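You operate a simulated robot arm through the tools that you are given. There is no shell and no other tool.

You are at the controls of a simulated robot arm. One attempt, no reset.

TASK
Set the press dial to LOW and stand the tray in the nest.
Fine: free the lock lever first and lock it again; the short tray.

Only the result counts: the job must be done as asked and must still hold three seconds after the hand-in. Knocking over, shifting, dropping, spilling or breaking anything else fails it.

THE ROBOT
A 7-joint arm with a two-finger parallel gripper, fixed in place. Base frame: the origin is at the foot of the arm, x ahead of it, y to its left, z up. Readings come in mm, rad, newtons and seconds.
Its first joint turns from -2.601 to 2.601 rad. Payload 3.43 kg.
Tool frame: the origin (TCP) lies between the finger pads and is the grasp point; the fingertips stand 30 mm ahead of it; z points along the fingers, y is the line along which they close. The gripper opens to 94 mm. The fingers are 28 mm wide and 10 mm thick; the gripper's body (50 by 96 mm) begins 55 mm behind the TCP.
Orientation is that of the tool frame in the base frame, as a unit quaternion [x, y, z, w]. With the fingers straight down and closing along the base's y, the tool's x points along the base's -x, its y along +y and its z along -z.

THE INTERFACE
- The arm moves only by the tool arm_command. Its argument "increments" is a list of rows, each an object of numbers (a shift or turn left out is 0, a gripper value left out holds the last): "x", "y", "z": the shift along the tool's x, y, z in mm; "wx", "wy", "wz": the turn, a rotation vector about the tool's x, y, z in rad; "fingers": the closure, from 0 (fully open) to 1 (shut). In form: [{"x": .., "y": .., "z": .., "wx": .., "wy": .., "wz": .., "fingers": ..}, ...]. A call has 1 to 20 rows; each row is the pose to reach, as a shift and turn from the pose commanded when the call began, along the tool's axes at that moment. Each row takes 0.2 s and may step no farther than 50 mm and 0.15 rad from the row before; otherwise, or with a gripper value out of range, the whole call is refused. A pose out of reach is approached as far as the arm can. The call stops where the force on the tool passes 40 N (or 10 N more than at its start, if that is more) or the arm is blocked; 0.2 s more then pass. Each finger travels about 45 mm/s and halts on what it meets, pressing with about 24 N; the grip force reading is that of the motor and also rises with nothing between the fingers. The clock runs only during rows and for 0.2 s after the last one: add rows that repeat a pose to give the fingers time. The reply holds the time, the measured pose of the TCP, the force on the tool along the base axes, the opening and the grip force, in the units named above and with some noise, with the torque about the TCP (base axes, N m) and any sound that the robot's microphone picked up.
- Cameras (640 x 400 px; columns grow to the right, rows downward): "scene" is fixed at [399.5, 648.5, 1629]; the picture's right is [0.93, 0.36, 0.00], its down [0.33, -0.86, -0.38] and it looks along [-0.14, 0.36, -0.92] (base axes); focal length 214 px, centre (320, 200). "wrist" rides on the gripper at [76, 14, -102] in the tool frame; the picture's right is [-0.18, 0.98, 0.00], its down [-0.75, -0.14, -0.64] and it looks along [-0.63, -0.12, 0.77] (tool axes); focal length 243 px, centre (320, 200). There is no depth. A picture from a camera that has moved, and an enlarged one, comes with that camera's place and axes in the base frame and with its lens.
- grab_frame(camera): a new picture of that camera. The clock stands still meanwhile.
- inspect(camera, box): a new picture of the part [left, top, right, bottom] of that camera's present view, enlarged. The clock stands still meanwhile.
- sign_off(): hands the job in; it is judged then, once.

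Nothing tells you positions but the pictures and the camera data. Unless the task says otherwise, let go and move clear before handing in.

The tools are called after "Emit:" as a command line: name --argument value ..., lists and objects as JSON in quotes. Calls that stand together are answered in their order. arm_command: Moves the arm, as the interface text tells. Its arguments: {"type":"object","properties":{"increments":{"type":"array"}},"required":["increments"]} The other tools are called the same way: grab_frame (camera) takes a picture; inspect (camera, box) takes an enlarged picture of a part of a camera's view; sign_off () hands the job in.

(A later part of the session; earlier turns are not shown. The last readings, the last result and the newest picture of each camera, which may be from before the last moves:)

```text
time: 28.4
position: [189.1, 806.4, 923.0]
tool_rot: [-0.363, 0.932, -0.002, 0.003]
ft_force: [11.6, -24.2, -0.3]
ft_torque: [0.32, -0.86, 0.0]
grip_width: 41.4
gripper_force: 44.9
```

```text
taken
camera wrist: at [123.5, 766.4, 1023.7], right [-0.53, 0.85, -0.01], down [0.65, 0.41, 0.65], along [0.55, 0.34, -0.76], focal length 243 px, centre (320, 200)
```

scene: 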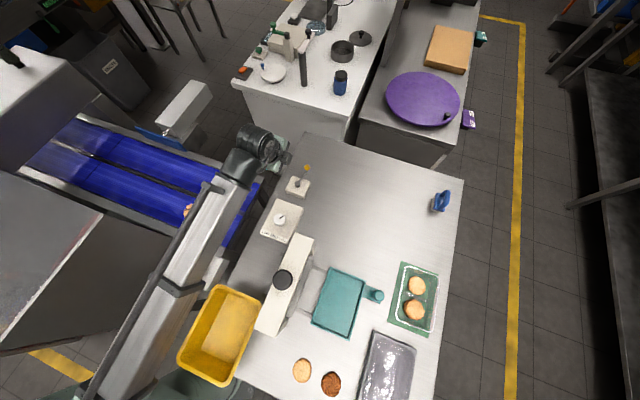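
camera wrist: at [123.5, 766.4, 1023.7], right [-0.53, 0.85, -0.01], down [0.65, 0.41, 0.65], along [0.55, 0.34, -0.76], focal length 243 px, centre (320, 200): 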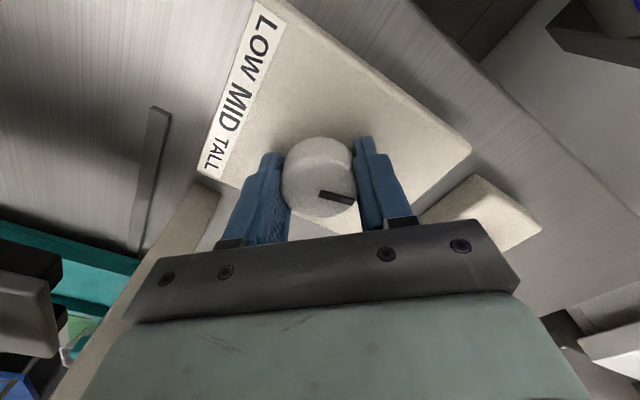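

It's turned about 43° so far, with some side force building from an off-centre grip. I'll relieve that and finish the 60° turn.

Emit:
arm_command --increments '[{"y": -3.5, "wz": 0, "fingers": 1}, {"y": -3.5, "wz": -0.1, "fingers": 1}, {"y": -3.5, "wz": -0.2, "fingers": 1}, {"y": -3.5, "wz": -0.3, "fingers": 1}]'

Emit:
grab_frame --camera "wrist"

```text
time: 29.4
position: [190.3, 807.6, 922.3]
tool_rot: [-0.498, 0.867, 0.0, 0.003]
ft_force: [-9.4, 2.2, 12.7]
ft_torque: [0.0, 0.8, 0.01]
grip_width: 41.1
gripper_force: 45.4
```

```text
taken
camera wrist: at [139.0, 748.3, 1023.9], right [-0.76, 0.65, 0.0], down [0.5, 0.58, 0.65], along [0.42, 0.49, -0.76], focal length 243 px, centre (320, 200)
```

wrist: 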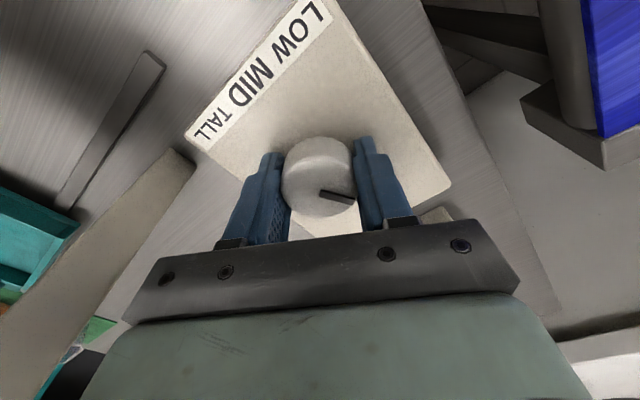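

It's at about 60° of turn. I'll test a little further to see whether there's a stop here that marks LOW.

Emit:
arm_command --increments '[{"wz": -0.06, "fingers": 1}, {"wz": -0.12, "fingers": 1}]'

Emit:
inspect --camera "wrist" --box '[240, 110, 400, 230]'

```text
time: 30.0
position: [189.9, 808.0, 921.8]
tool_rot: [-0.549, 0.836, 0.0, 0.003]
ft_force: [-12.6, 14.8, 17.3]
ft_torque: [-0.45, 0.9, 0.01]
grip_width: 41.2
gripper_force: 44.8
```

```text
3.33 times, centred on (320, 170) of wrist
camera zoom: at [146.2, 742.6, 1023.8], right [-0.83, 0.56, 0.0], down [0.42, 0.63, 0.65], along [0.36, 0.53, -0.76], focal length 809 px, centre (320, 300)
```

zoom: 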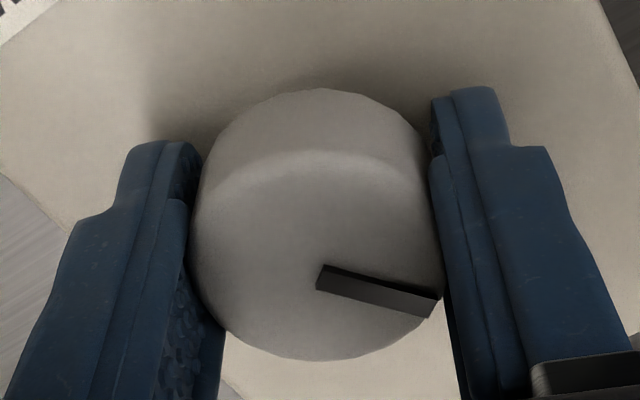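

There's no stop yet at about 67°. I'll release here and see whether the dial settles into a detent.

Emit:
arm_command --increments '[{"fingers": 0.4}, {"fingers": 0.4}, {"fingers": 0.4}, {"fingers": 0.4}]'

Emit:
inspect --camera "wrist" --box '[240, 110, 400, 230]'

```text
time: 31.0
position: [191.2, 806.0, 921.5]
tool_rot: [-0.549, 0.836, -0.002, 0.002]
ft_force: [-0.9, -0.1, 0.0]
ft_torque: [-0.05, 0.03, 0.02]
grip_width: 56.5
gripper_force: 0.1
```

```text
3.33 times, centred on (320, 170) of wrist
camera zoom: at [147.0, 741.6, 1023.3], right [-0.83, 0.56, -0.01], down [0.43, 0.63, 0.64], along [0.36, 0.53, -0.76], focal length 809 px, centre (320, 300)
```

zoom: 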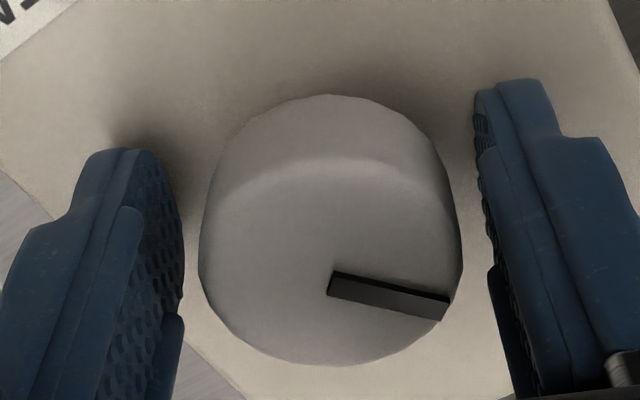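

The dial stayed put, so there's no strong detent. I'll lift away and measure the mark precisely with the scene camera.

Emit:
arm_command --increments '[{"fingers": 0}, {"z": -30, "fingers": 0}, {"z": -60, "fingers": 0}, {"z": -90, "fingers": 0}]'

Emit:
grab_frame --camera "wrist"

Emit:
inspect --camera "scene" --box '[255, 195, 305, 245]'

```text
time: 32.0
position: [189.1, 805.9, 1012.2]
tool_rot: [-0.548, 0.837, -0.002, 0.002]
ft_force: [0.4, -0.8, 0.1]
ft_torque: [0.03, -0.01, -0.02]
grip_width: 94.0
gripper_force: 0.1
```

```text
taken
camera wrist: at [146.1, 741.1, 1114.1], right [-0.83, 0.56, -0.01], down [0.43, 0.64, 0.64], along [0.36, 0.53, -0.76], focal length 243 px, centre (320, 200)
```

wrist: 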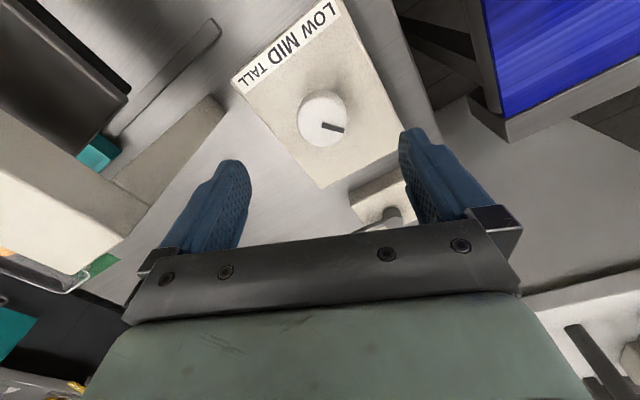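

```text
8.00 times, centred on (280, 220) of scene
camera zoom: at [399.5, 648.5, 1629.0], right [0.93, 0.36, 0.0], down [0.33, -0.86, -0.38], along [-0.14, 0.36, -0.92], focal length 1716 px, centre (640, 40)
```

zoom: 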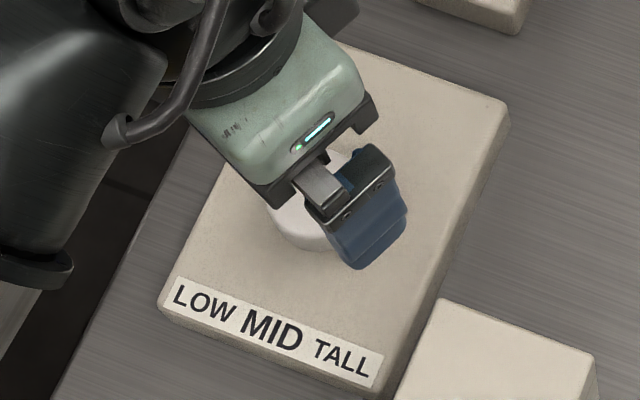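

Emit:
inspect --camera "wrist" --box '[280, 70, 370, 160]'

Emit:
arm_command --increments '[{"x": -30, "y": 15, "z": -20}, {"x": -60, "y": 30, "z": -40}, {"x": -90, "y": 60, "z": -60}, {"x": -120, "y": 90, "z": -60}]'

Emit:
inspect --camera "scene" --box '[255, 195, 305, 245]'

```text
4.44 times, centred on (325, 115) of wrist
camera zoom: at [146.1, 741.1, 1114.1], right [-0.83, 0.56, -0.01], down [0.43, 0.64, 0.64], along [0.36, 0.53, -0.76], focal length 1078 px, centre (298, 578)
```

zoom: 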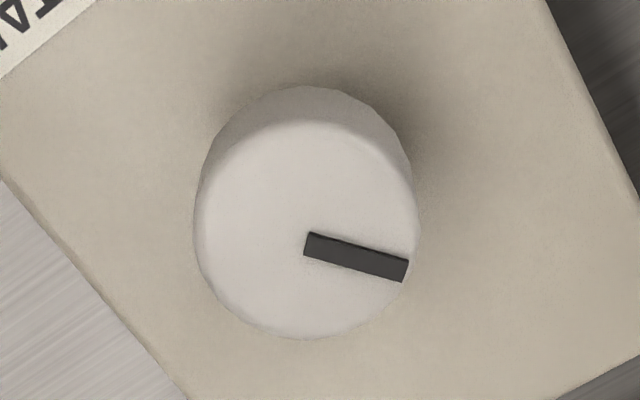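

```text
time: 33.0
position: [155.8, 952.0, 1072.7]
tool_rot: [-0.549, 0.836, -0.001, 0.003]
ft_force: [0.7, 0.9, -0.5]
ft_torque: [0.06, 0.02, 0.0]
grip_width: 94.2
gripper_force: 0.0
```

```text
8.00 times, centred on (280, 220) of scene
camera zoom: at [399.5, 648.5, 1629.0], right [0.93, 0.36, 0.0], down [0.33, -0.86, -0.38], along [-0.14, 0.36, -0.92], focal length 1716 px, centre (640, 40)
```

zoom: 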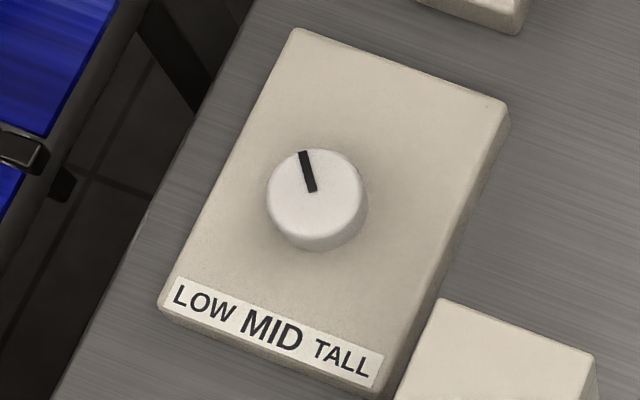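

The mark now reads about -39°, where it started at about +28°. I don't yet know the end stops, so I'll regrip and feel for the counter-clockwise limit to pin down where LOW is.

Emit:
arm_command --increments '[{"x": 15, "y": -11, "z": 5, "wz": 0.145}, {"x": 30, "y": -22, "z": 10, "wz": 0.29}, {"x": 45, "y": -34, "z": 15, "wz": 0.435}, {"x": 60, "y": -45, "z": 25, "wz": 0.58}, {"x": 75, "y": -56, "z": 35, "wz": 0.725}, {"x": 90, "y": -67, "z": 45, "wz": 0.87}, {"x": 105, "y": -79, "z": 60, "wz": 1.015}, {"x": 119, "y": -90, "z": 72, "wz": 1.16}, {"x": 119, "y": -90, "z": 72, "wz": 1.16}]'

```text
time: 35.0
position: [190.4, 805.5, 997.8]
tool_rot: [0.0, 1.0, 0.0, 0.004]
ft_force: [-0.8, -0.3, -0.3]
ft_torque: [0.01, -0.02, -0.03]
grip_width: 94.1
gripper_force: 0.0
```

Emit:
arm_command --increments '[{"y": 1.5, "z": 38}, {"y": 1.5, "z": 75}, {"y": 1.5, "z": 75, "fingers": 0.3}, {"y": 1.5, "z": 75, "fingers": 0.6}, {"y": 1.5, "z": 75, "fingers": 1}, {"y": 1.5, "z": 75, "fingers": 1}, {"y": 1.5, "z": 75, "fingers": 1}]'

Emit:
grab_frame --camera "wrist"

```text
time: 36.6
position: [191.4, 808.2, 925.0]
tool_rot: [0.0, 1.0, 0.0, 0.004]
ft_force: [0.2, -11.7, -4.0]
ft_torque: [-0.32, -0.04, 0.03]
grip_width: 41.3
gripper_force: 44.9
```

```text
taken
camera wrist: at [114.9, 821.6, 1026.5], right [0.18, 0.98, 0.0], down [0.75, -0.14, 0.65], along [0.64, -0.12, -0.76], focal length 243 px, centre (320, 200)
```

wrist: 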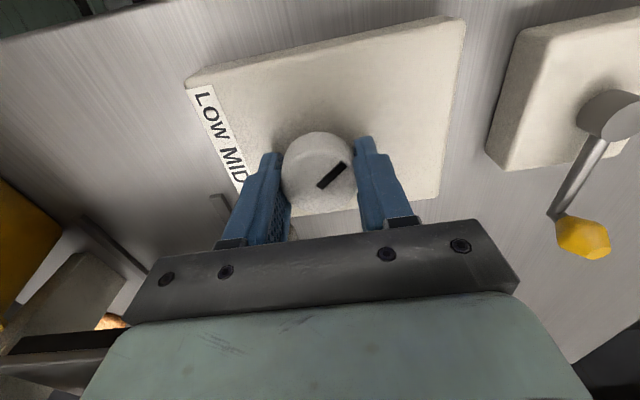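

Emit:
arm_command --increments '[{"y": -1.7, "fingers": 1}, {"y": -1.7, "wz": -0.1, "fingers": 1}, {"y": -1.7, "wz": -0.2, "fingers": 1}, {"y": -1.7, "wz": -0.3, "fingers": 1}, {"y": -1.7, "wz": -0.4, "fingers": 1}]'

Emit:
grab_frame --camera "wrist"

```text
time: 37.8
position: [190.8, 807.1, 924.7]
tool_rot: [-0.2, 0.98, 0.002, 0.003]
ft_force: [1.7, 11.7, 11.3]
ft_torque: [0.1, 0.79, -0.05]
grip_width: 41.6
gripper_force: 45.0
```

```text
taken
camera wrist: at [115.3, 790.5, 1026.5], right [-0.22, 0.98, 0.0], down [0.74, 0.16, 0.65], along [0.63, 0.14, -0.76], focal length 243 px, centre (320, 200)
```

wrist: 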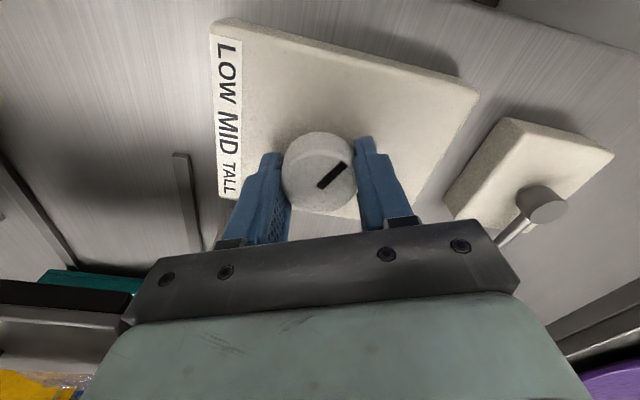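

It's still turning freely at about -62°. I'll continue to look for a stop.

Emit:
arm_command --increments '[{"wz": -0.1, "fingers": 1}, {"wz": -0.2, "fingers": 1}, {"wz": -0.3, "fingers": 1}, {"wz": -0.4, "fingers": 1}, {"wz": -0.5, "fingers": 1}]'

Emit:
inspect --camera "wrist" --box '[240, 110, 400, 230]'

```text
time: 39.0
position: [190.5, 808.5, 924.3]
tool_rot: [-0.437, 0.9, 0.001, 0.005]
ft_force: [-9.6, 25.9, 18.7]
ft_torque: [0.34, 0.25, -0.58]
grip_width: 41.6
gripper_force: 44.5
```

```text
3.33 times, centred on (320, 170) of wrist
camera zoom: at [131.9, 756.6, 1026.2], right [-0.66, 0.75, 0.0], down [0.57, 0.5, 0.65], along [0.49, 0.43, -0.76], focal length 809 px, centre (320, 300)
```

zoom: 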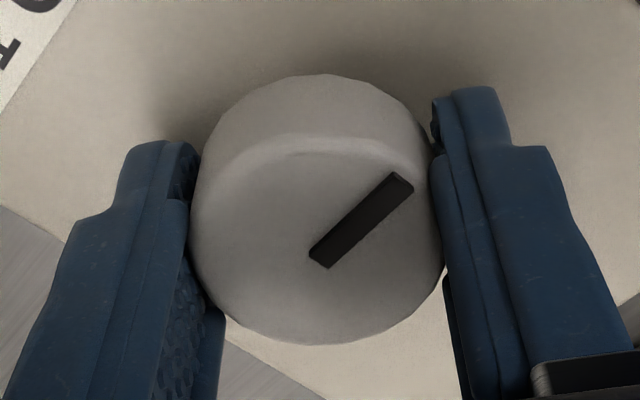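

A firm stop appeared with the mark at about -90°. To understand the scale, I'll now turn clockwise and find the other end of travel.

Emit:
arm_command --increments '[{"wz": 0.14, "fingers": 1}, {"wz": 0.28, "fingers": 1}, {"wz": 0.42, "fingers": 1}, {"wz": 0.56, "fingers": 1}, {"wz": 0.7, "fingers": 1}, {"wz": 0.84, "fingers": 1}, {"wz": 0.9, "fingers": 1}]'

Emit:
inspect --camera "wrist" --box '[240, 110, 400, 230]'

```text
time: 40.6
position: [191.1, 806.5, 924.8]
tool_rot: [0.001, 1.0, 0.003, 0.003]
ft_force: [-10.7, 22.7, 5.9]
ft_torque: [0.26, -0.77, -0.01]
grip_width: 41.4
gripper_force: 45.4
```

```text
3.33 times, centred on (320, 170) of wrist
camera zoom: at [114.5, 821.0, 1026.2], right [0.18, 0.98, 0.0], down [0.75, -0.14, 0.65], along [0.64, -0.12, -0.76], focal length 809 px, centre (320, 300)
```

zoom: 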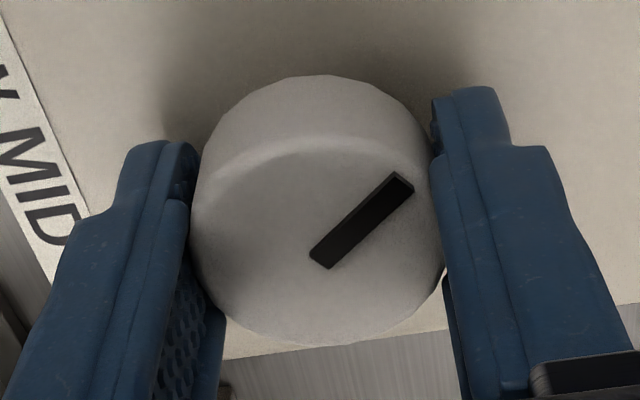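

Emit:
arm_command --increments '[{"y": 1.1, "fingers": 1}, {"y": 1.1, "wz": 0.12, "fingers": 1}, {"y": 1.1, "wz": 0.24, "fingers": 1}, {"y": 1.1, "wz": 0.36, "fingers": 1}, {"y": 1.1, "wz": 0.48, "fingers": 1}, {"y": 1.1, "wz": 0.6, "fingers": 1}]'

Emit:
inspect --camera "wrist" --box '[240, 110, 400, 230]'

```text
time: 42.0
position: [192.0, 806.4, 924.9]
tool_rot: [0.296, 0.955, -0.001, 0.003]
ft_force: [-4.4, -2.8, -6.7]
ft_torque: [-0.39, 0.42, -0.02]
grip_width: 41.4
gripper_force: 44.9
```

```text
3.33 times, centred on (320, 170) of wrist
camera zoom: at [135.8, 861.5, 1026.2], right [0.71, 0.71, 0.0], down [0.54, -0.54, 0.65], along [0.46, -0.46, -0.76], focal length 809 px, centre (320, 300)
```

zoom: 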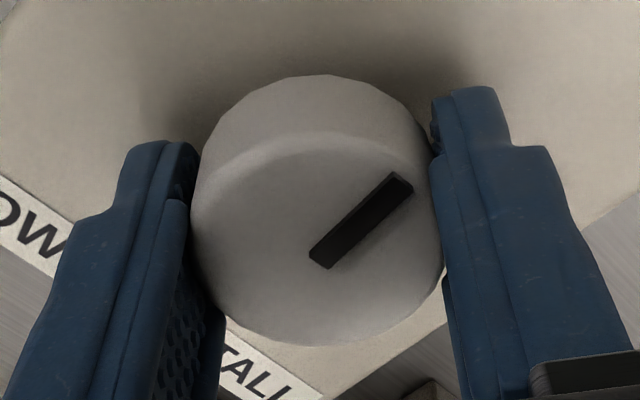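

Emit:
arm_command --increments '[{"wz": 0.12, "fingers": 1}, {"wz": 0.24, "fingers": 1}, {"wz": 0.36, "fingers": 1}, {"wz": 0.48, "fingers": 1}, {"wz": 0.6, "fingers": 1}]'

Emit:
inspect --camera "wrist" --box '[240, 110, 400, 230]'

```text
time: 43.2
position: [190.1, 805.4, 924.8]
tool_rot: [0.565, 0.825, -0.001, 0.003]
ft_force: [-15.8, -22.0, -17.4]
ft_torque: [-0.35, -0.05, 0.05]
grip_width: 41.4
gripper_force: 44.7
```

```text
3.33 times, centred on (320, 170) of wrist
camera zoom: at [175.9, 882.5, 1026.3], right [0.98, 0.18, 0.0], down [0.14, -0.75, 0.65], along [0.12, -0.63, -0.76], focal length 809 px, centre (320, 300)
```

zoom: 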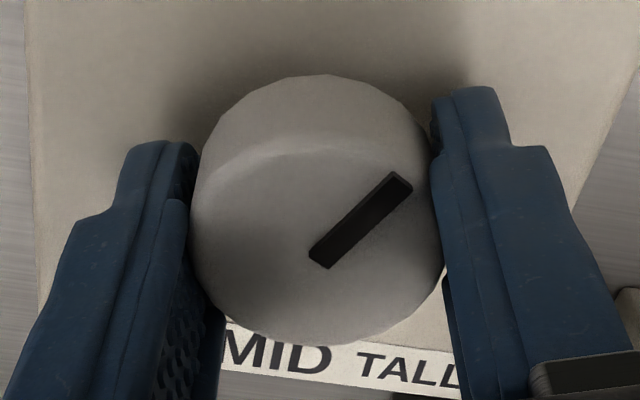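

The mark is back near +30° with no stop yet. I'll continue clockwise a bit further.

Emit:
arm_command --increments '[{"y": -1, "wz": 0.1, "fingers": 1}, {"y": -1, "wz": 0.2, "fingers": 1}, {"y": -1, "wz": 0.3, "fingers": 1}, {"y": -1, "wz": 0.4, "fingers": 1}]'

Emit:
inspect --camera "wrist" --box '[240, 110, 400, 230]'

```text
time: 44.2
position: [189.5, 808.2, 926.0]
tool_rot: [0.717, 0.697, 0.003, 0.001]
ft_force: [-13.6, -2.5, 8.3]
ft_torque: [-0.15, 0.32, 0.35]
grip_width: 41.1
gripper_force: 44.9
```

```text
3.33 times, centred on (320, 170) of wrist
camera zoom: at [205.9, 883.8, 1028.2], right [0.98, -0.21, 0.01], down [-0.17, -0.75, 0.64], along [-0.13, -0.63, -0.77], focal length 809 px, centre (320, 300)
```

zoom: 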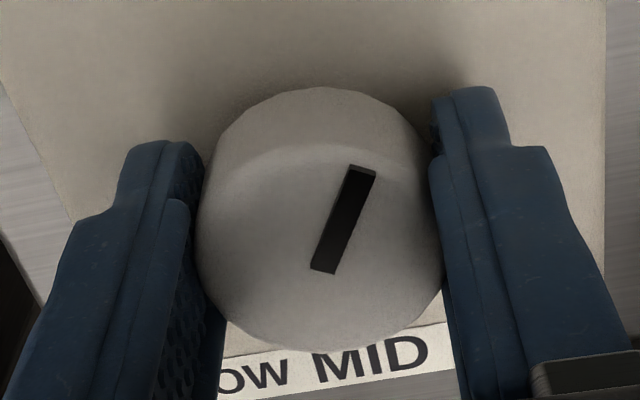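

The clockwise stop is at about +30°, which is where the dial started, and the other stop is at about -90°. Travel is therefore 120°, with TALL at +30°, MID at -30° and LOW at -90°, so I'll turn all the way back to the counter-clockwise end.

Emit:
arm_command --increments '[{"y": -0.7, "wz": -0.12, "fingers": 1}, {"y": -0.7, "wz": -0.24, "fingers": 1}, {"y": -0.7, "wz": -0.36, "fingers": 1}, {"y": -0.7, "wz": -0.48, "fingers": 1}, {"y": -0.7, "wz": -0.6, "fingers": 1}, {"y": -0.7, "wz": -0.72, "fingers": 1}, {"y": -0.7, "wz": -0.84, "fingers": 1}, {"y": -0.7, "wz": -0.96, "fingers": 1}, {"y": -0.7, "wz": -1.08, "fingers": 1}]'

Emit:
inspect --camera "wrist" --box '[240, 110, 400, 230]'

```text
time: 46.2
position: [189.7, 806.6, 924.2]
tool_rot: [0.255, 0.967, 0.002, 0.002]
ft_force: [-12.4, 16.6, 26.8]
ft_torque: [0.62, 0.68, 0.02]
grip_width: 41.1
gripper_force: 44.9
```

```text
3.33 times, centred on (320, 170) of wrist
camera zoom: at [129.3, 857.3, 1027.4], right [0.65, 0.76, 0.01], down [0.58, -0.5, 0.64], along [0.49, -0.41, -0.76], focal length 809 px, centre (320, 300)
```

zoom: 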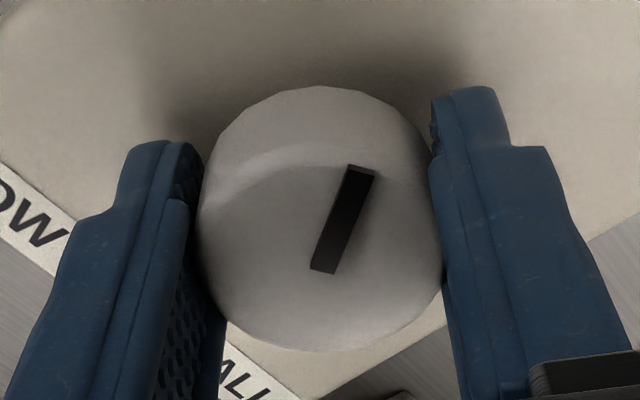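

The side forces have built up again, so I'll open briefly to relax and then regrip.

Emit:
arm_command --increments '[{"fingers": 0.45}, {"fingers": 0.45}, {"fingers": 0.45}, {"fingers": 1}, {"fingers": 1}, {"fingers": 1}]'

Emit:
inspect --camera "wrist" --box '[240, 110, 400, 230]'

```text
time: 47.6
position: [189.2, 807.0, 923.9]
tool_rot: [0.257, 0.966, 0.001, 0.003]
ft_force: [1.4, -2.6, -4.1]
ft_torque: [-0.09, -0.19, 0.0]
grip_width: 41.2
gripper_force: 45.3
```

```text
3.33 times, centred on (320, 170) of wrist
camera zoom: at [130.3, 857.3, 1026.4], right [0.65, 0.76, 0.0], down [0.58, -0.5, 0.65], along [0.49, -0.42, -0.76], focal length 809 px, centre (320, 300)
```

zoom: 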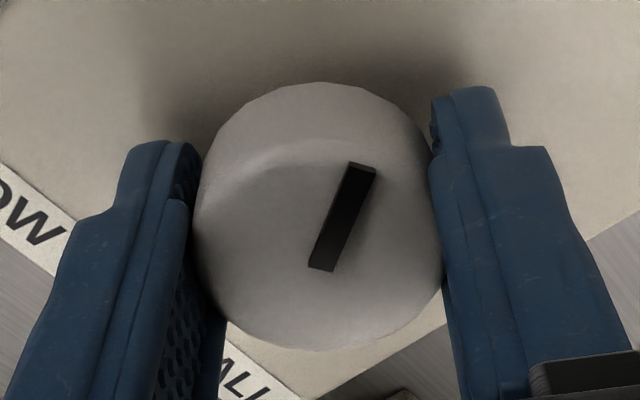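

Emit:
arm_command --increments '[{"wz": -0.12, "fingers": 1}, {"wz": -0.24, "fingers": 1}, {"wz": -0.36, "fingers": 1}, {"wz": -0.48, "fingers": 1}, {"wz": -0.6, "fingers": 1}]'

Emit:
arm_command --increments '[{"wz": -0.1, "fingers": 1}, {"wz": -0.2, "fingers": 1}, {"wz": -0.3, "fingers": 1}, {"wz": -0.38, "fingers": 1}]'

Emit:
inspect --camera "wrist" --box '[240, 110, 400, 230]'

```text
time: 48.8
position: [189.0, 807.1, 924.3]
tool_rot: [-0.042, 0.999, 0.001, 0.003]
ft_force: [0.1, -5.3, -4.6]
ft_torque: [0.23, 0.18, 0.02]
grip_width: 41.2
gripper_force: 45.1
```

```text
time: 49.8
position: [189.6, 808.1, 927.1]
tool_rot: [-0.23, 0.973, -0.001, 0.003]
ft_force: [2.6, -6.9, 2.3]
ft_torque: [0.0, 0.43, 0.01]
grip_width: 41.0
gripper_force: 44.4
```

```text
3.33 times, centred on (320, 170) of wrist
camera zoom: at [114.8, 785.9, 1026.4], right [-0.27, 0.96, 0.0], down [0.73, 0.21, 0.65], along [0.62, 0.18, -0.76], focal length 809 px, centre (320, 300)
```

zoom: 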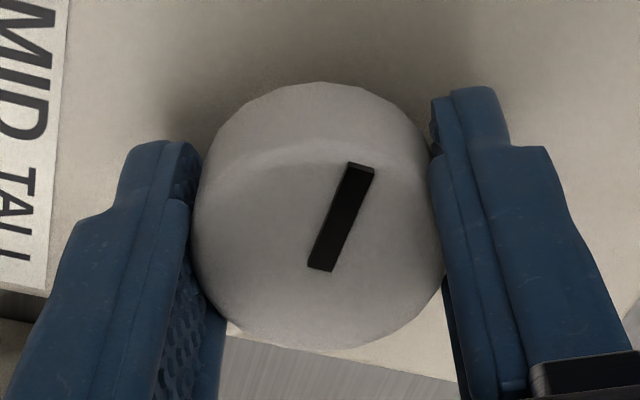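

It's at about -88° and still free. I'll ease in a little more until it touches the stop.

Emit:
arm_command --increments '[{"wz": -0.03, "fingers": 1}, {"wz": -0.05, "fingers": 1}]'

Emit:
arm_command --increments '[{"wz": -0.03, "fingers": 1}, {"wz": -0.04, "fingers": 1}]'

Emit:
inspect --camera "wrist" --box '[240, 110, 400, 230]'

```text
time: 50.4
position: [188.8, 807.7, 923.8]
tool_rot: [-0.252, 0.968, -0.001, 0.003]
ft_force: [2.3, -5.0, 3.6]
ft_torque: [-0.14, -0.02, -0.31]
grip_width: 41.5
gripper_force: 45.2
```

```text
time: 51.0
position: [189.5, 806.4, 925.3]
tool_rot: [-0.271, 0.962, -0.001, 0.003]
ft_force: [3.7, -7.3, 6.1]
ft_torque: [-0.41, 0.36, -0.81]
grip_width: 41.4
gripper_force: 45.1
```

```text
3.33 times, centred on (320, 170) of wrist
camera zoom: at [116.6, 779.3, 1026.4], right [-0.36, 0.93, 0.0], down [0.71, 0.27, 0.65], along [0.6, 0.23, -0.76], focal length 809 px, centre (320, 300)
```

zoom: 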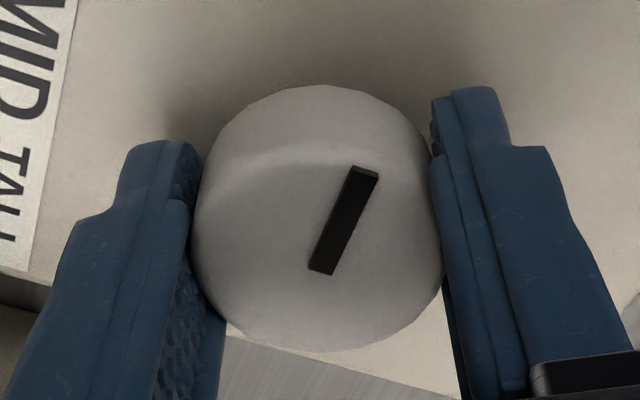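

The stop resists at about -90°, with torque rising to 0.8 N·m. I'll ease back a couple of degrees to unload, then release and lift away.

Emit:
arm_command --increments '[{"wz": 0.03, "fingers": 1}, {"wz": 0.06, "fingers": 1}]'

Emit:
arm_command --increments '[{"fingers": 0.4}, {"fingers": 0.1}, {"fingers": 0}, {"fingers": 0}, {"z": -30}, {"z": -60}, {"z": -90}]'

Emit:
inspect --camera "wrist" --box '[240, 40, 400, 160]'

```text
time: 51.6
position: [189.5, 806.5, 924.7]
tool_rot: [-0.241, 0.97, -0.001, 0.002]
ft_force: [-1.7, -10.0, 5.6]
ft_torque: [-0.46, -0.32, 0.01]
grip_width: 41.2
gripper_force: 45.1
```

```text
time: 53.2
position: [188.5, 809.8, 1014.5]
tool_rot: [-0.243, 0.97, -0.002, 0.002]
ft_force: [0.2, -0.7, 0.8]
ft_torque: [0.0, 0.01, -0.04]
grip_width: 93.9
gripper_force: 0.1
```

```text
3.33 times, centred on (320, 100) of wrist
camera zoom: at [114.6, 786.2, 1116.0], right [-0.3, 0.95, 0.0], down [0.73, 0.23, 0.65], along [0.62, 0.19, -0.76], focal length 809 px, centre (320, 533)
```

zoom: 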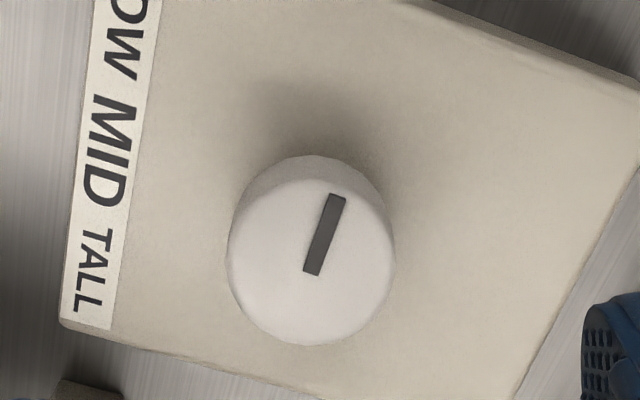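

The mark now sits at about -89°, the LOW end. Next I'll close the fingers, square the wrist up and tilt outward again so I can push the lever back to its starting position.

Emit:
arm_command --increments '[{"x": -18, "y": 11, "z": -12, "wz": 0.12, "fingers": 1}, {"x": -36, "y": 22, "z": -24, "wz": 0.24, "fingers": 1}, {"x": -55, "y": 33, "z": -36, "wz": 0.37, "fingers": 1}, {"x": -73, "y": 44, "z": -45, "wz": 0.491, "fingers": 1}, {"x": -73, "y": 44, "z": -45, "wz": 0.491, "fingers": 1}]'

Emit:
arm_command --increments '[{"wx": -0.13, "fingers": 1}, {"wx": -0.26, "fingers": 1}, {"wx": -0.4, "fingers": 1}, {"wx": -0.4, "fingers": 1}]'

Emit:
grab_frame --camera "wrist"

Emit:
inspect --camera "scene" --box '[250, 150, 350, 250]'

```text
time: 54.4
position: [231.8, 880.4, 1059.8]
tool_rot: [0.001, 1.0, 0.0, 0.004]
ft_force: [-0.4, -0.4, -1.1]
ft_torque: [-0.01, 0.01, 0.0]
grip_width: 0.0
gripper_force: 10.9
```

```text
time: 55.4
position: [231.9, 880.6, 1059.4]
tool_rot: [0.0, 0.98, 0.199, 0.003]
ft_force: [-0.6, 0.1, 0.0]
ft_torque: [0.0, -0.03, 0.0]
grip_width: 0.0
gripper_force: 24.4
```

```text
taken
camera wrist: at [156.3, 853.7, 1158.8], right [0.18, 0.9, 0.39], down [0.75, -0.38, 0.54], along [0.64, 0.19, -0.75], focal length 243 px, centre (320, 200)
```

wrist: 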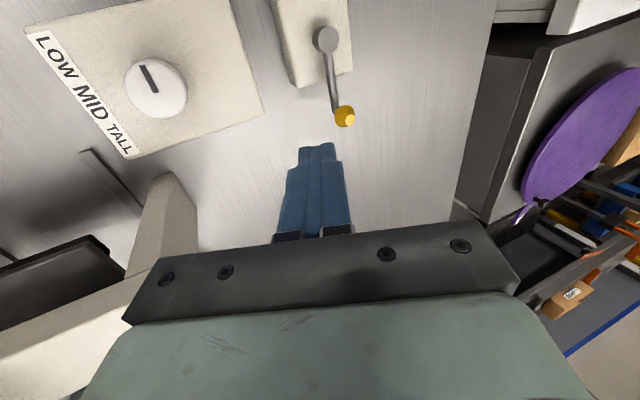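

```text
4.00 times, centred on (300, 200) of scene
camera zoom: at [399.5, 648.5, 1629.0], right [0.93, 0.36, 0.0], down [0.33, -0.86, -0.38], along [-0.14, 0.36, -0.92], focal length 858 px, centre (400, 200)
```

zoom: 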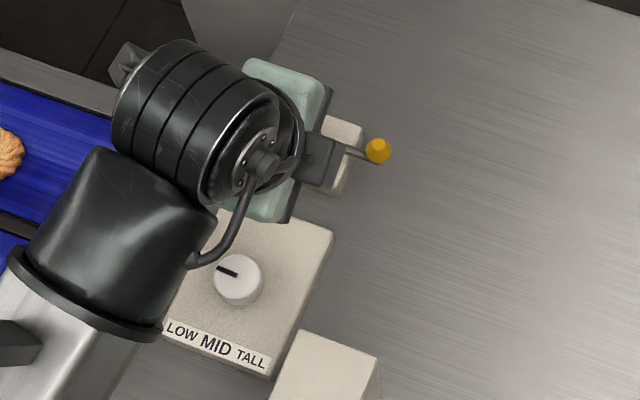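

The dial mark points left to LOW and the lever still points toward +x. I'll lower the peg on the -y side of the bar.

Emit:
arm_command --increments '[{"x": -1, "y": -15.6}, {"x": -1, "y": -15.6, "z": 48}, {"x": -1, "y": -15.6, "z": 95}, {"x": -1, "y": -15.6, "z": 141}, {"x": -1, "y": -15.6, "z": 141}]'

Emit:
grab_frame --camera "wrist"

```text
time: 56.6
position: [233.5, 921.6, 923.7]
tool_rot: [0.0, 0.98, 0.198, 0.004]
ft_force: [-0.5, -0.2, 0.1]
ft_torque: [-0.03, 0.02, 0.0]
grip_width: 0.0
gripper_force: 24.1
```

```text
taken
camera wrist: at [156.9, 895.0, 1022.6], right [0.18, 0.91, 0.38], down [0.75, -0.38, 0.54], along [0.64, 0.19, -0.75], focal length 243 px, centre (320, 200)
```

wrist: 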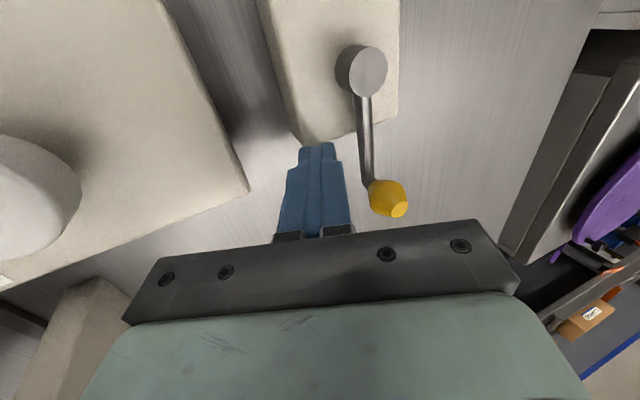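

The peg is next to the bar. I'll push it back along its arc, first half.

Emit:
arm_command --increments '[{"x": 0.2, "y": 7, "z": 3}, {"x": 0.5, "y": 13.5, "z": 5.7}, {"x": -1.5, "y": 18, "z": 7.6}, {"x": -2.9, "y": 22, "z": 9.3}, {"x": -3.8, "y": 27, "z": 11.4}, {"x": -4.2, "y": 32, "z": 13.5}, {"x": -3.5, "y": 37.5, "z": 15.8}, {"x": -2.3, "y": 42.8, "z": 18.1}]'

Emit:
grab_frame --camera "wrist"

Emit:
inspect --camera "scene" --box '[250, 130, 350, 230]'

```text
time: 58.4
position: [237.3, 968.0, 924.7]
tool_rot: [-0.001, 0.98, 0.199, 0.004]
ft_force: [0.0, -1.5, -0.3]
ft_torque: [-0.02, -0.01, 0.0]
grip_width: 0.0
gripper_force: 23.9
```

```text
taken
camera wrist: at [160.3, 941.1, 1023.4], right [0.18, 0.91, 0.38], down [0.75, -0.38, 0.54], along [0.64, 0.19, -0.75], focal length 243 px, centre (320, 200)
```

wrist: 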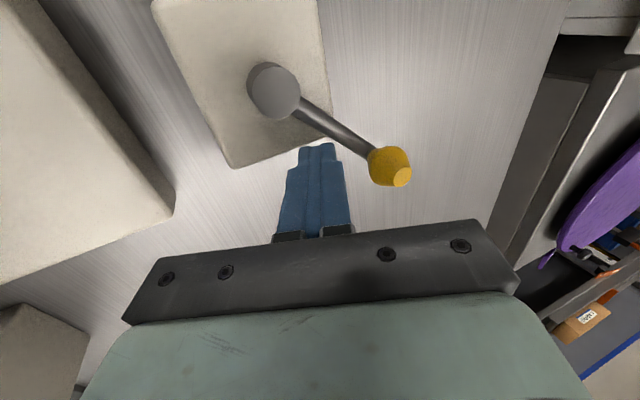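

```text
4.00 times, centred on (300, 180) of scene
camera zoom: at [399.5, 648.5, 1629.0], right [0.93, 0.36, 0.0], down [0.33, -0.86, -0.38], along [-0.14, 0.36, -0.92], focal length 858 px, centre (400, 280)
```

zoom: 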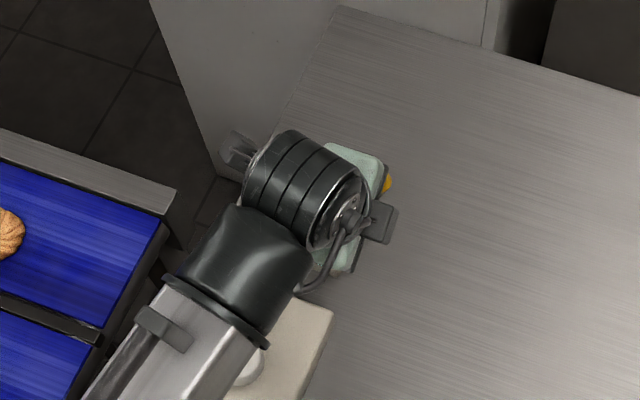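

Emit:
arm_command --increments '[{"x": 3, "y": 6, "z": 2.5}, {"x": 6, "y": 11, "z": 4.6}, {"x": 11, "y": 16, "z": 6.7}, {"x": 15.5, "y": 20.4, "z": 8.6}]'

Emit:
grab_frame --camera "wrist"

```text
time: 59.4
position: [221.1, 990.7, 925.2]
tool_rot: [-0.001, 0.98, 0.199, 0.004]
ft_force: [0.3, -1.1, 0.1]
ft_torque: [-0.08, 0.0, 0.01]
grip_width: 0.1
gripper_force: 24.0
```

```text
taken
camera wrist: at [145.1, 963.6, 1023.5], right [0.18, 0.91, 0.38], down [0.75, -0.38, 0.54], along [0.64, 0.19, -0.75], focal length 243 px, centre (320, 200)
```

wrist: 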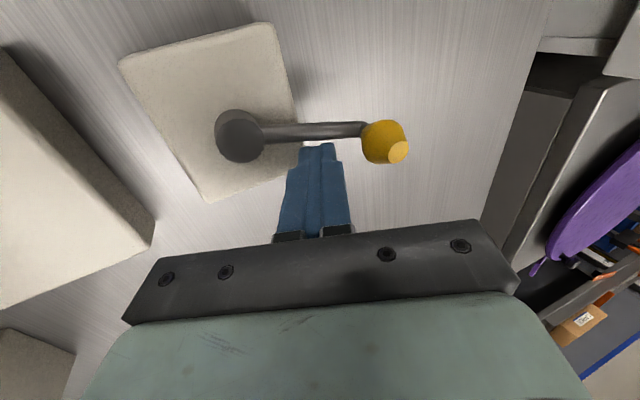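

Nearly there. I'll ease it the rest of the way until it meets its stop.

Emit:
arm_command --increments '[{"x": 3, "y": 1.5, "z": 0.6}, {"x": 5, "y": 3, "z": 1.3}, {"x": 7, "y": 4, "z": 1.7}]'

Emit:
arm_command --increments '[{"x": 2, "y": 0.5, "z": 0.2}, {"x": 4, "y": 1, "z": 0.4}]'

Emit:
grab_frame --camera "wrist"

```text
time: 60.2
position: [216.5, 994.2, 925.5]
tool_rot: [0.0, 0.98, 0.198, 0.004]
ft_force: [8.5, -6.5, 0.4]
ft_torque: [-0.09, -0.16, -0.04]
grip_width: 0.0
gripper_force: 24.0
```

```text
time: 60.8
position: [214.9, 993.9, 924.8]
tool_rot: [0.0, 0.98, 0.197, 0.007]
ft_force: [32.3, -15.4, -1.2]
ft_torque: [-0.33, -0.7, -0.25]
grip_width: 0.1
gripper_force: 24.3
```

```text
taken
camera wrist: at [137.9, 967.6, 1022.5], right [0.18, 0.91, 0.38], down [0.74, -0.38, 0.55], along [0.64, 0.19, -0.74], focal length 243 px, centre (320, 200)
```

wrist: 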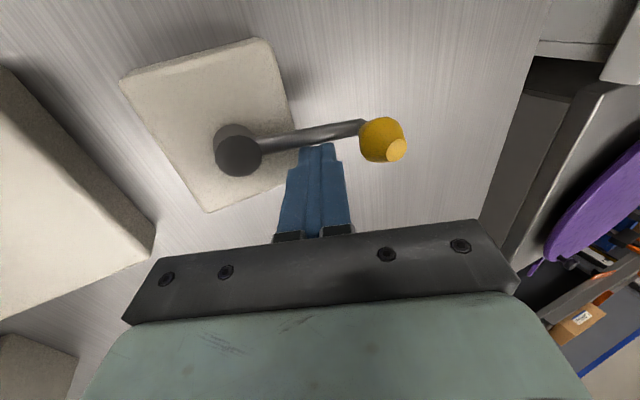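

It met a firm stop at roughly its original angle. I'll back off, withdraw and compare with the first picture.

Emit:
arm_command --increments '[{"x": -12}, {"x": -25}, {"x": -25, "z": -45}, {"x": -25, "z": -90}, {"x": -25, "z": -135}]'

Emit:
arm_command --increments '[{"x": -30, "y": -35, "z": -12, "wx": 0.13, "fingers": 0}, {"x": -60, "y": -70, "z": -24, "wx": 0.26, "fingers": 0}, {"x": -90, "y": -105, "z": -38, "wx": 0.398, "fingers": 0}, {"x": -125, "y": -130, "z": -48, "wx": 0.398, "fingers": 0}]'

Emit:
inspect --camera "scene" --box '[250, 150, 350, 250]'

Emit:
grab_frame --camera "scene"

```text
time: 62.0
position: [235.1, 940.8, 1047.5]
tool_rot: [0.0, 0.98, 0.198, 0.002]
ft_force: [0.4, 1.3, 0.4]
ft_torque: [-0.02, 0.03, -0.01]
grip_width: 0.1
gripper_force: 24.2
```

```text
time: 63.0
position: [360.0, 803.7, 1040.6]
tool_rot: [0.0, 1.0, 0.0, 0.003]
ft_force: [0.4, 0.2, 0.5]
ft_torque: [-0.04, -0.03, 0.0]
grip_width: 86.4
gripper_force: 0.1
```

```text
4.00 times, centred on (300, 200) of scene
camera zoom: at [399.5, 648.5, 1629.0], right [0.93, 0.36, 0.0], down [0.33, -0.86, -0.38], along [-0.14, 0.36, -0.92], focal length 858 px, centre (400, 200)
```

zoom: 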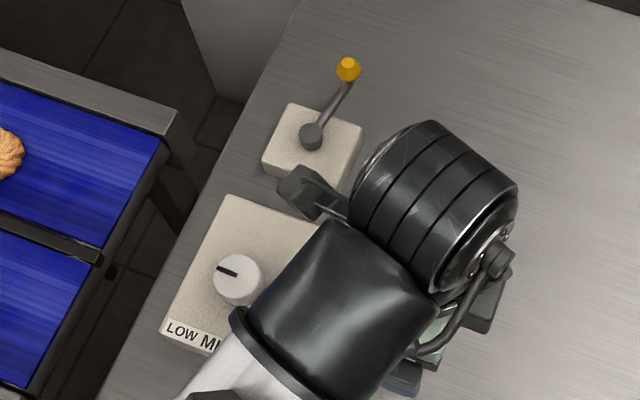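

```text
taken
```

scene: 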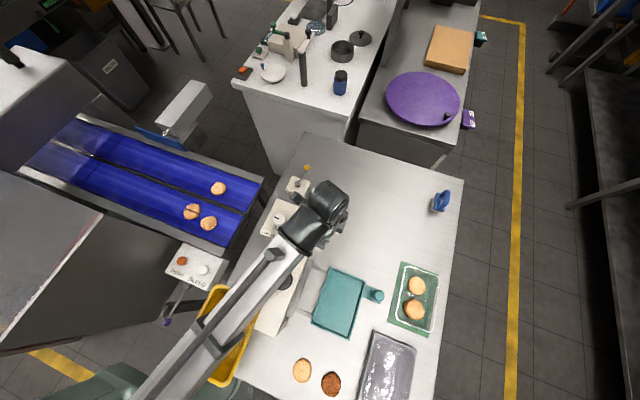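

The lever is back exactly where it started and the dial reads LOW. Now for the tray: I'll rise and move over the nest to measure it.

Emit:
arm_command --increments '[{"z": -35, "fingers": 0}, {"z": -70, "x": -20}, {"z": -75, "x": -40, "y": -40}, {"z": -75, "x": -50, "y": -80}, {"z": -75, "x": -50, "y": -120}, {"z": -75, "x": -50, "y": -160}]'

Emit:
grab_frame --camera "wrist"

Emit:
inspect --camera "wrist" --box '[180, 40, 420, 190]'

```text
time: 64.4
position: [408.8, 646.0, 1119.4]
tool_rot: [0.001, 1.0, 0.002, 0.004]
ft_force: [0.0, 0.5, 0.4]
ft_torque: [-0.03, 0.0, 0.0]
grip_width: 93.7
gripper_force: 0.1
```

```text
taken
camera wrist: at [332.2, 659.6, 1220.9], right [0.18, 0.98, 0.0], down [0.75, -0.14, 0.65], along [0.64, -0.12, -0.76], focal length 243 px, centre (320, 200)
```

wrist: 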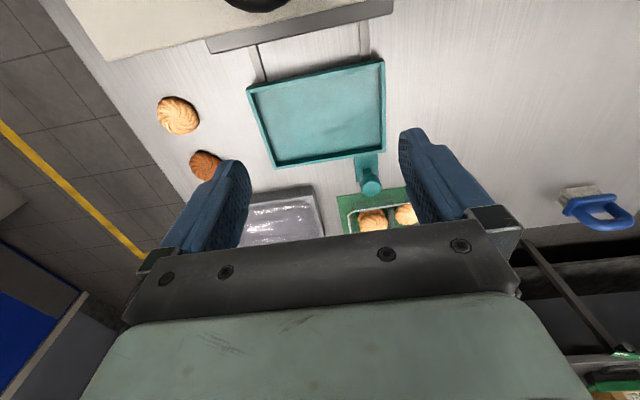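

```text
2.67 times, centred on (300, 115) of wrist
camera zoom: at [332.2, 659.6, 1220.9], right [0.18, 0.98, 0.0], down [0.75, -0.14, 0.65], along [0.64, -0.12, -0.76], focal length 647 px, centre (373, 427)
```

zoom: 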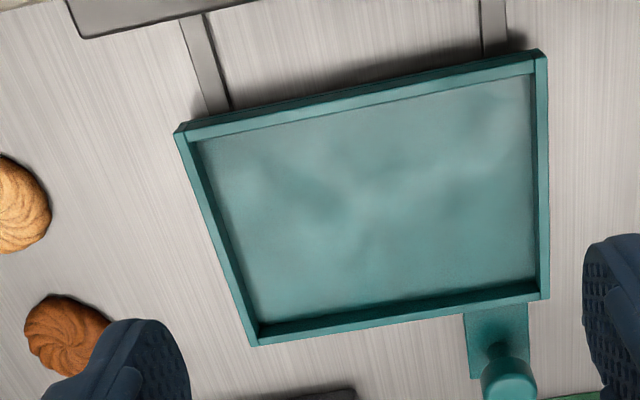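

Emit:
inspect --camera "wrist" --box '[235, 120, 315, 180]'

Emit:
inspect --camera "wrist" --box '[340, 50, 400, 110]'

Emit:
inspect --camera "wrist" --box '[340, 120, 400, 180]'

Emit:
inspect --camera "wrist" --box '[235, 65, 315, 125]'

```text
6.67 times, centred on (275, 150) of wrist
camera zoom: at [332.2, 659.6, 1220.9], right [0.18, 0.98, 0.0], down [0.75, -0.14, 0.65], along [0.64, -0.12, -0.76], focal length 1618 px, centre (620, 533)
```

zoom: 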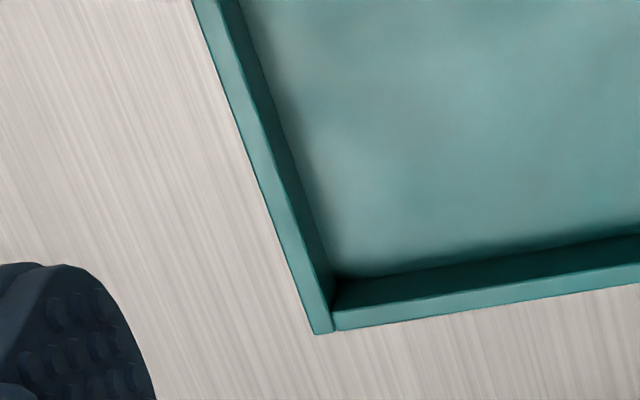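

```text
6.67 times, centred on (370, 80) of wrist
camera zoom: at [332.2, 659.6, 1220.9], right [0.18, 0.98, 0.0], down [0.75, -0.14, 0.65], along [0.64, -0.12, -0.76], focal length 1618 px, centre (-13, 1000)
```

zoom: 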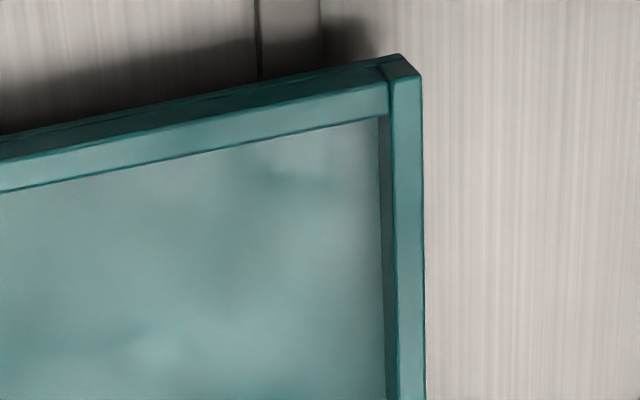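

```text
6.67 times, centred on (370, 150) of wrist
camera zoom: at [332.2, 659.6, 1220.9], right [0.18, 0.98, 0.0], down [0.75, -0.14, 0.65], along [0.64, -0.12, -0.76], focal length 1618 px, centre (-13, 533)
```

zoom: 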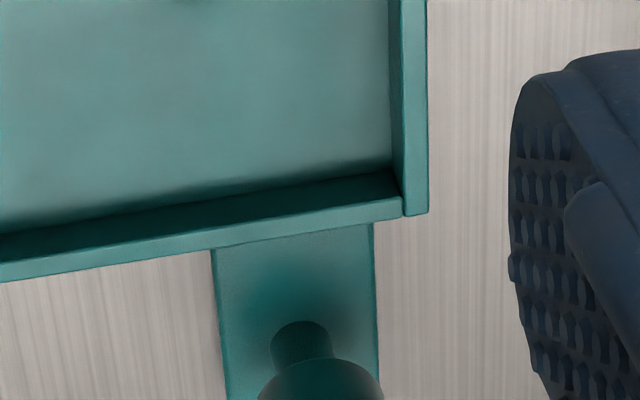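

```text
6.67 times, centred on (275, 95) of wrist
camera zoom: at [332.2, 659.6, 1220.9], right [0.18, 0.98, 0.0], down [0.75, -0.14, 0.65], along [0.64, -0.12, -0.76], focal length 1618 px, centre (620, 900)
```

zoom: 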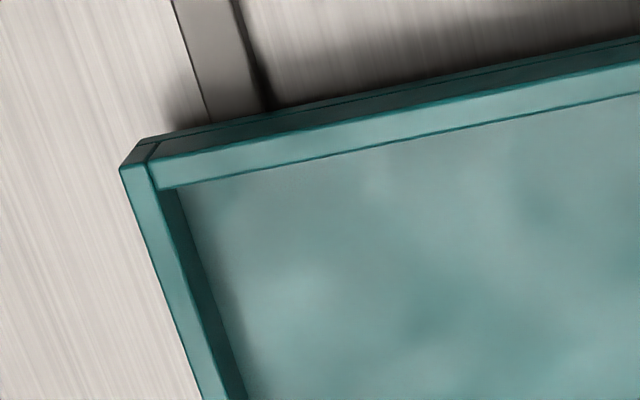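

The nest's inner opening is about x 411–523, y 556–718, with wall tops at about z 899 and floor at about 884. Next I'll measure the short tray up close.

Emit:
arm_command --increments '[{"x": -45, "y": -18}, {"x": -90, "y": -36}, {"x": -135, "y": -54, "z": 20}, {"x": -180, "y": -72, "z": 45}, {"x": -225, "y": -92, "z": 70}]'

Emit:
grab_frame --camera "wrist"

Emit:
inspect --camera "wrist" --box '[200, 40, 330, 140]'

Emit:
inspect --camera "wrist" --box '[230, 40, 420, 180]'

```text
refused: row 3 steps farther than a row can; nothing moved
```

```text
taken
camera wrist: at [332.2, 659.6, 1220.9], right [0.18, 0.98, 0.0], down [0.75, -0.14, 0.65], along [0.64, -0.12, -0.76], focal length 243 px, centre (320, 200)
```

wrist: 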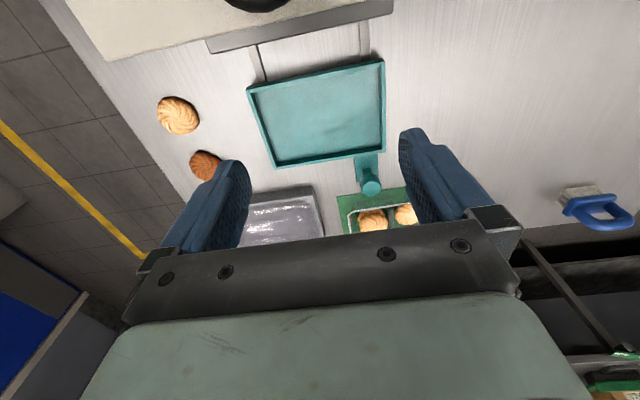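

```text
4.00 times, centred on (265, 90) of wrist
camera zoom: at [332.2, 659.6, 1220.9], right [0.18, 0.98, 0.0], down [0.75, -0.14, 0.65], along [0.64, -0.12, -0.76], focal length 970 px, centre (540, 640)
```

zoom: 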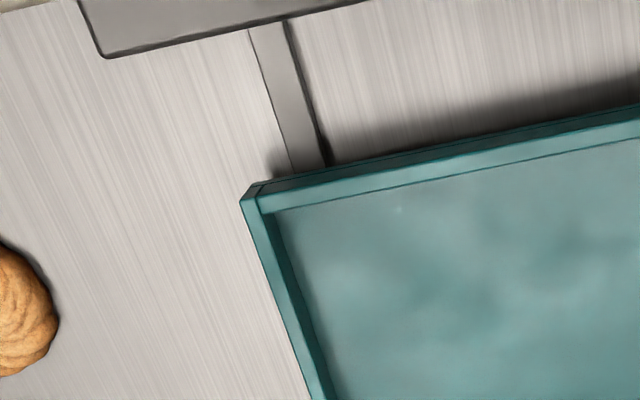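

```text
2.86 times, centred on (325, 110) of wrist
camera zoom: at [332.2, 659.6, 1220.9], right [0.18, 0.98, 0.0], down [0.75, -0.14, 0.65], along [0.64, -0.12, -0.76], focal length 693 px, centre (306, 457)
```

zoom: 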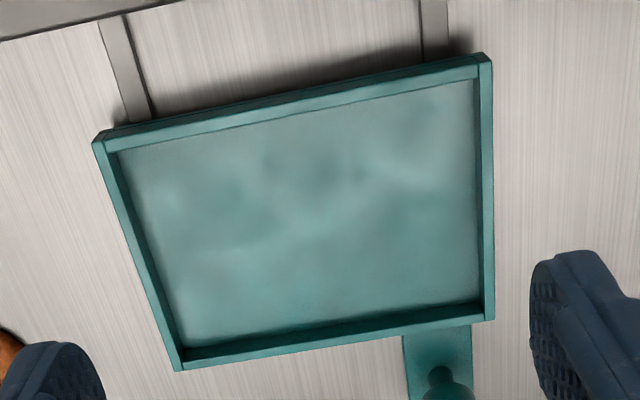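

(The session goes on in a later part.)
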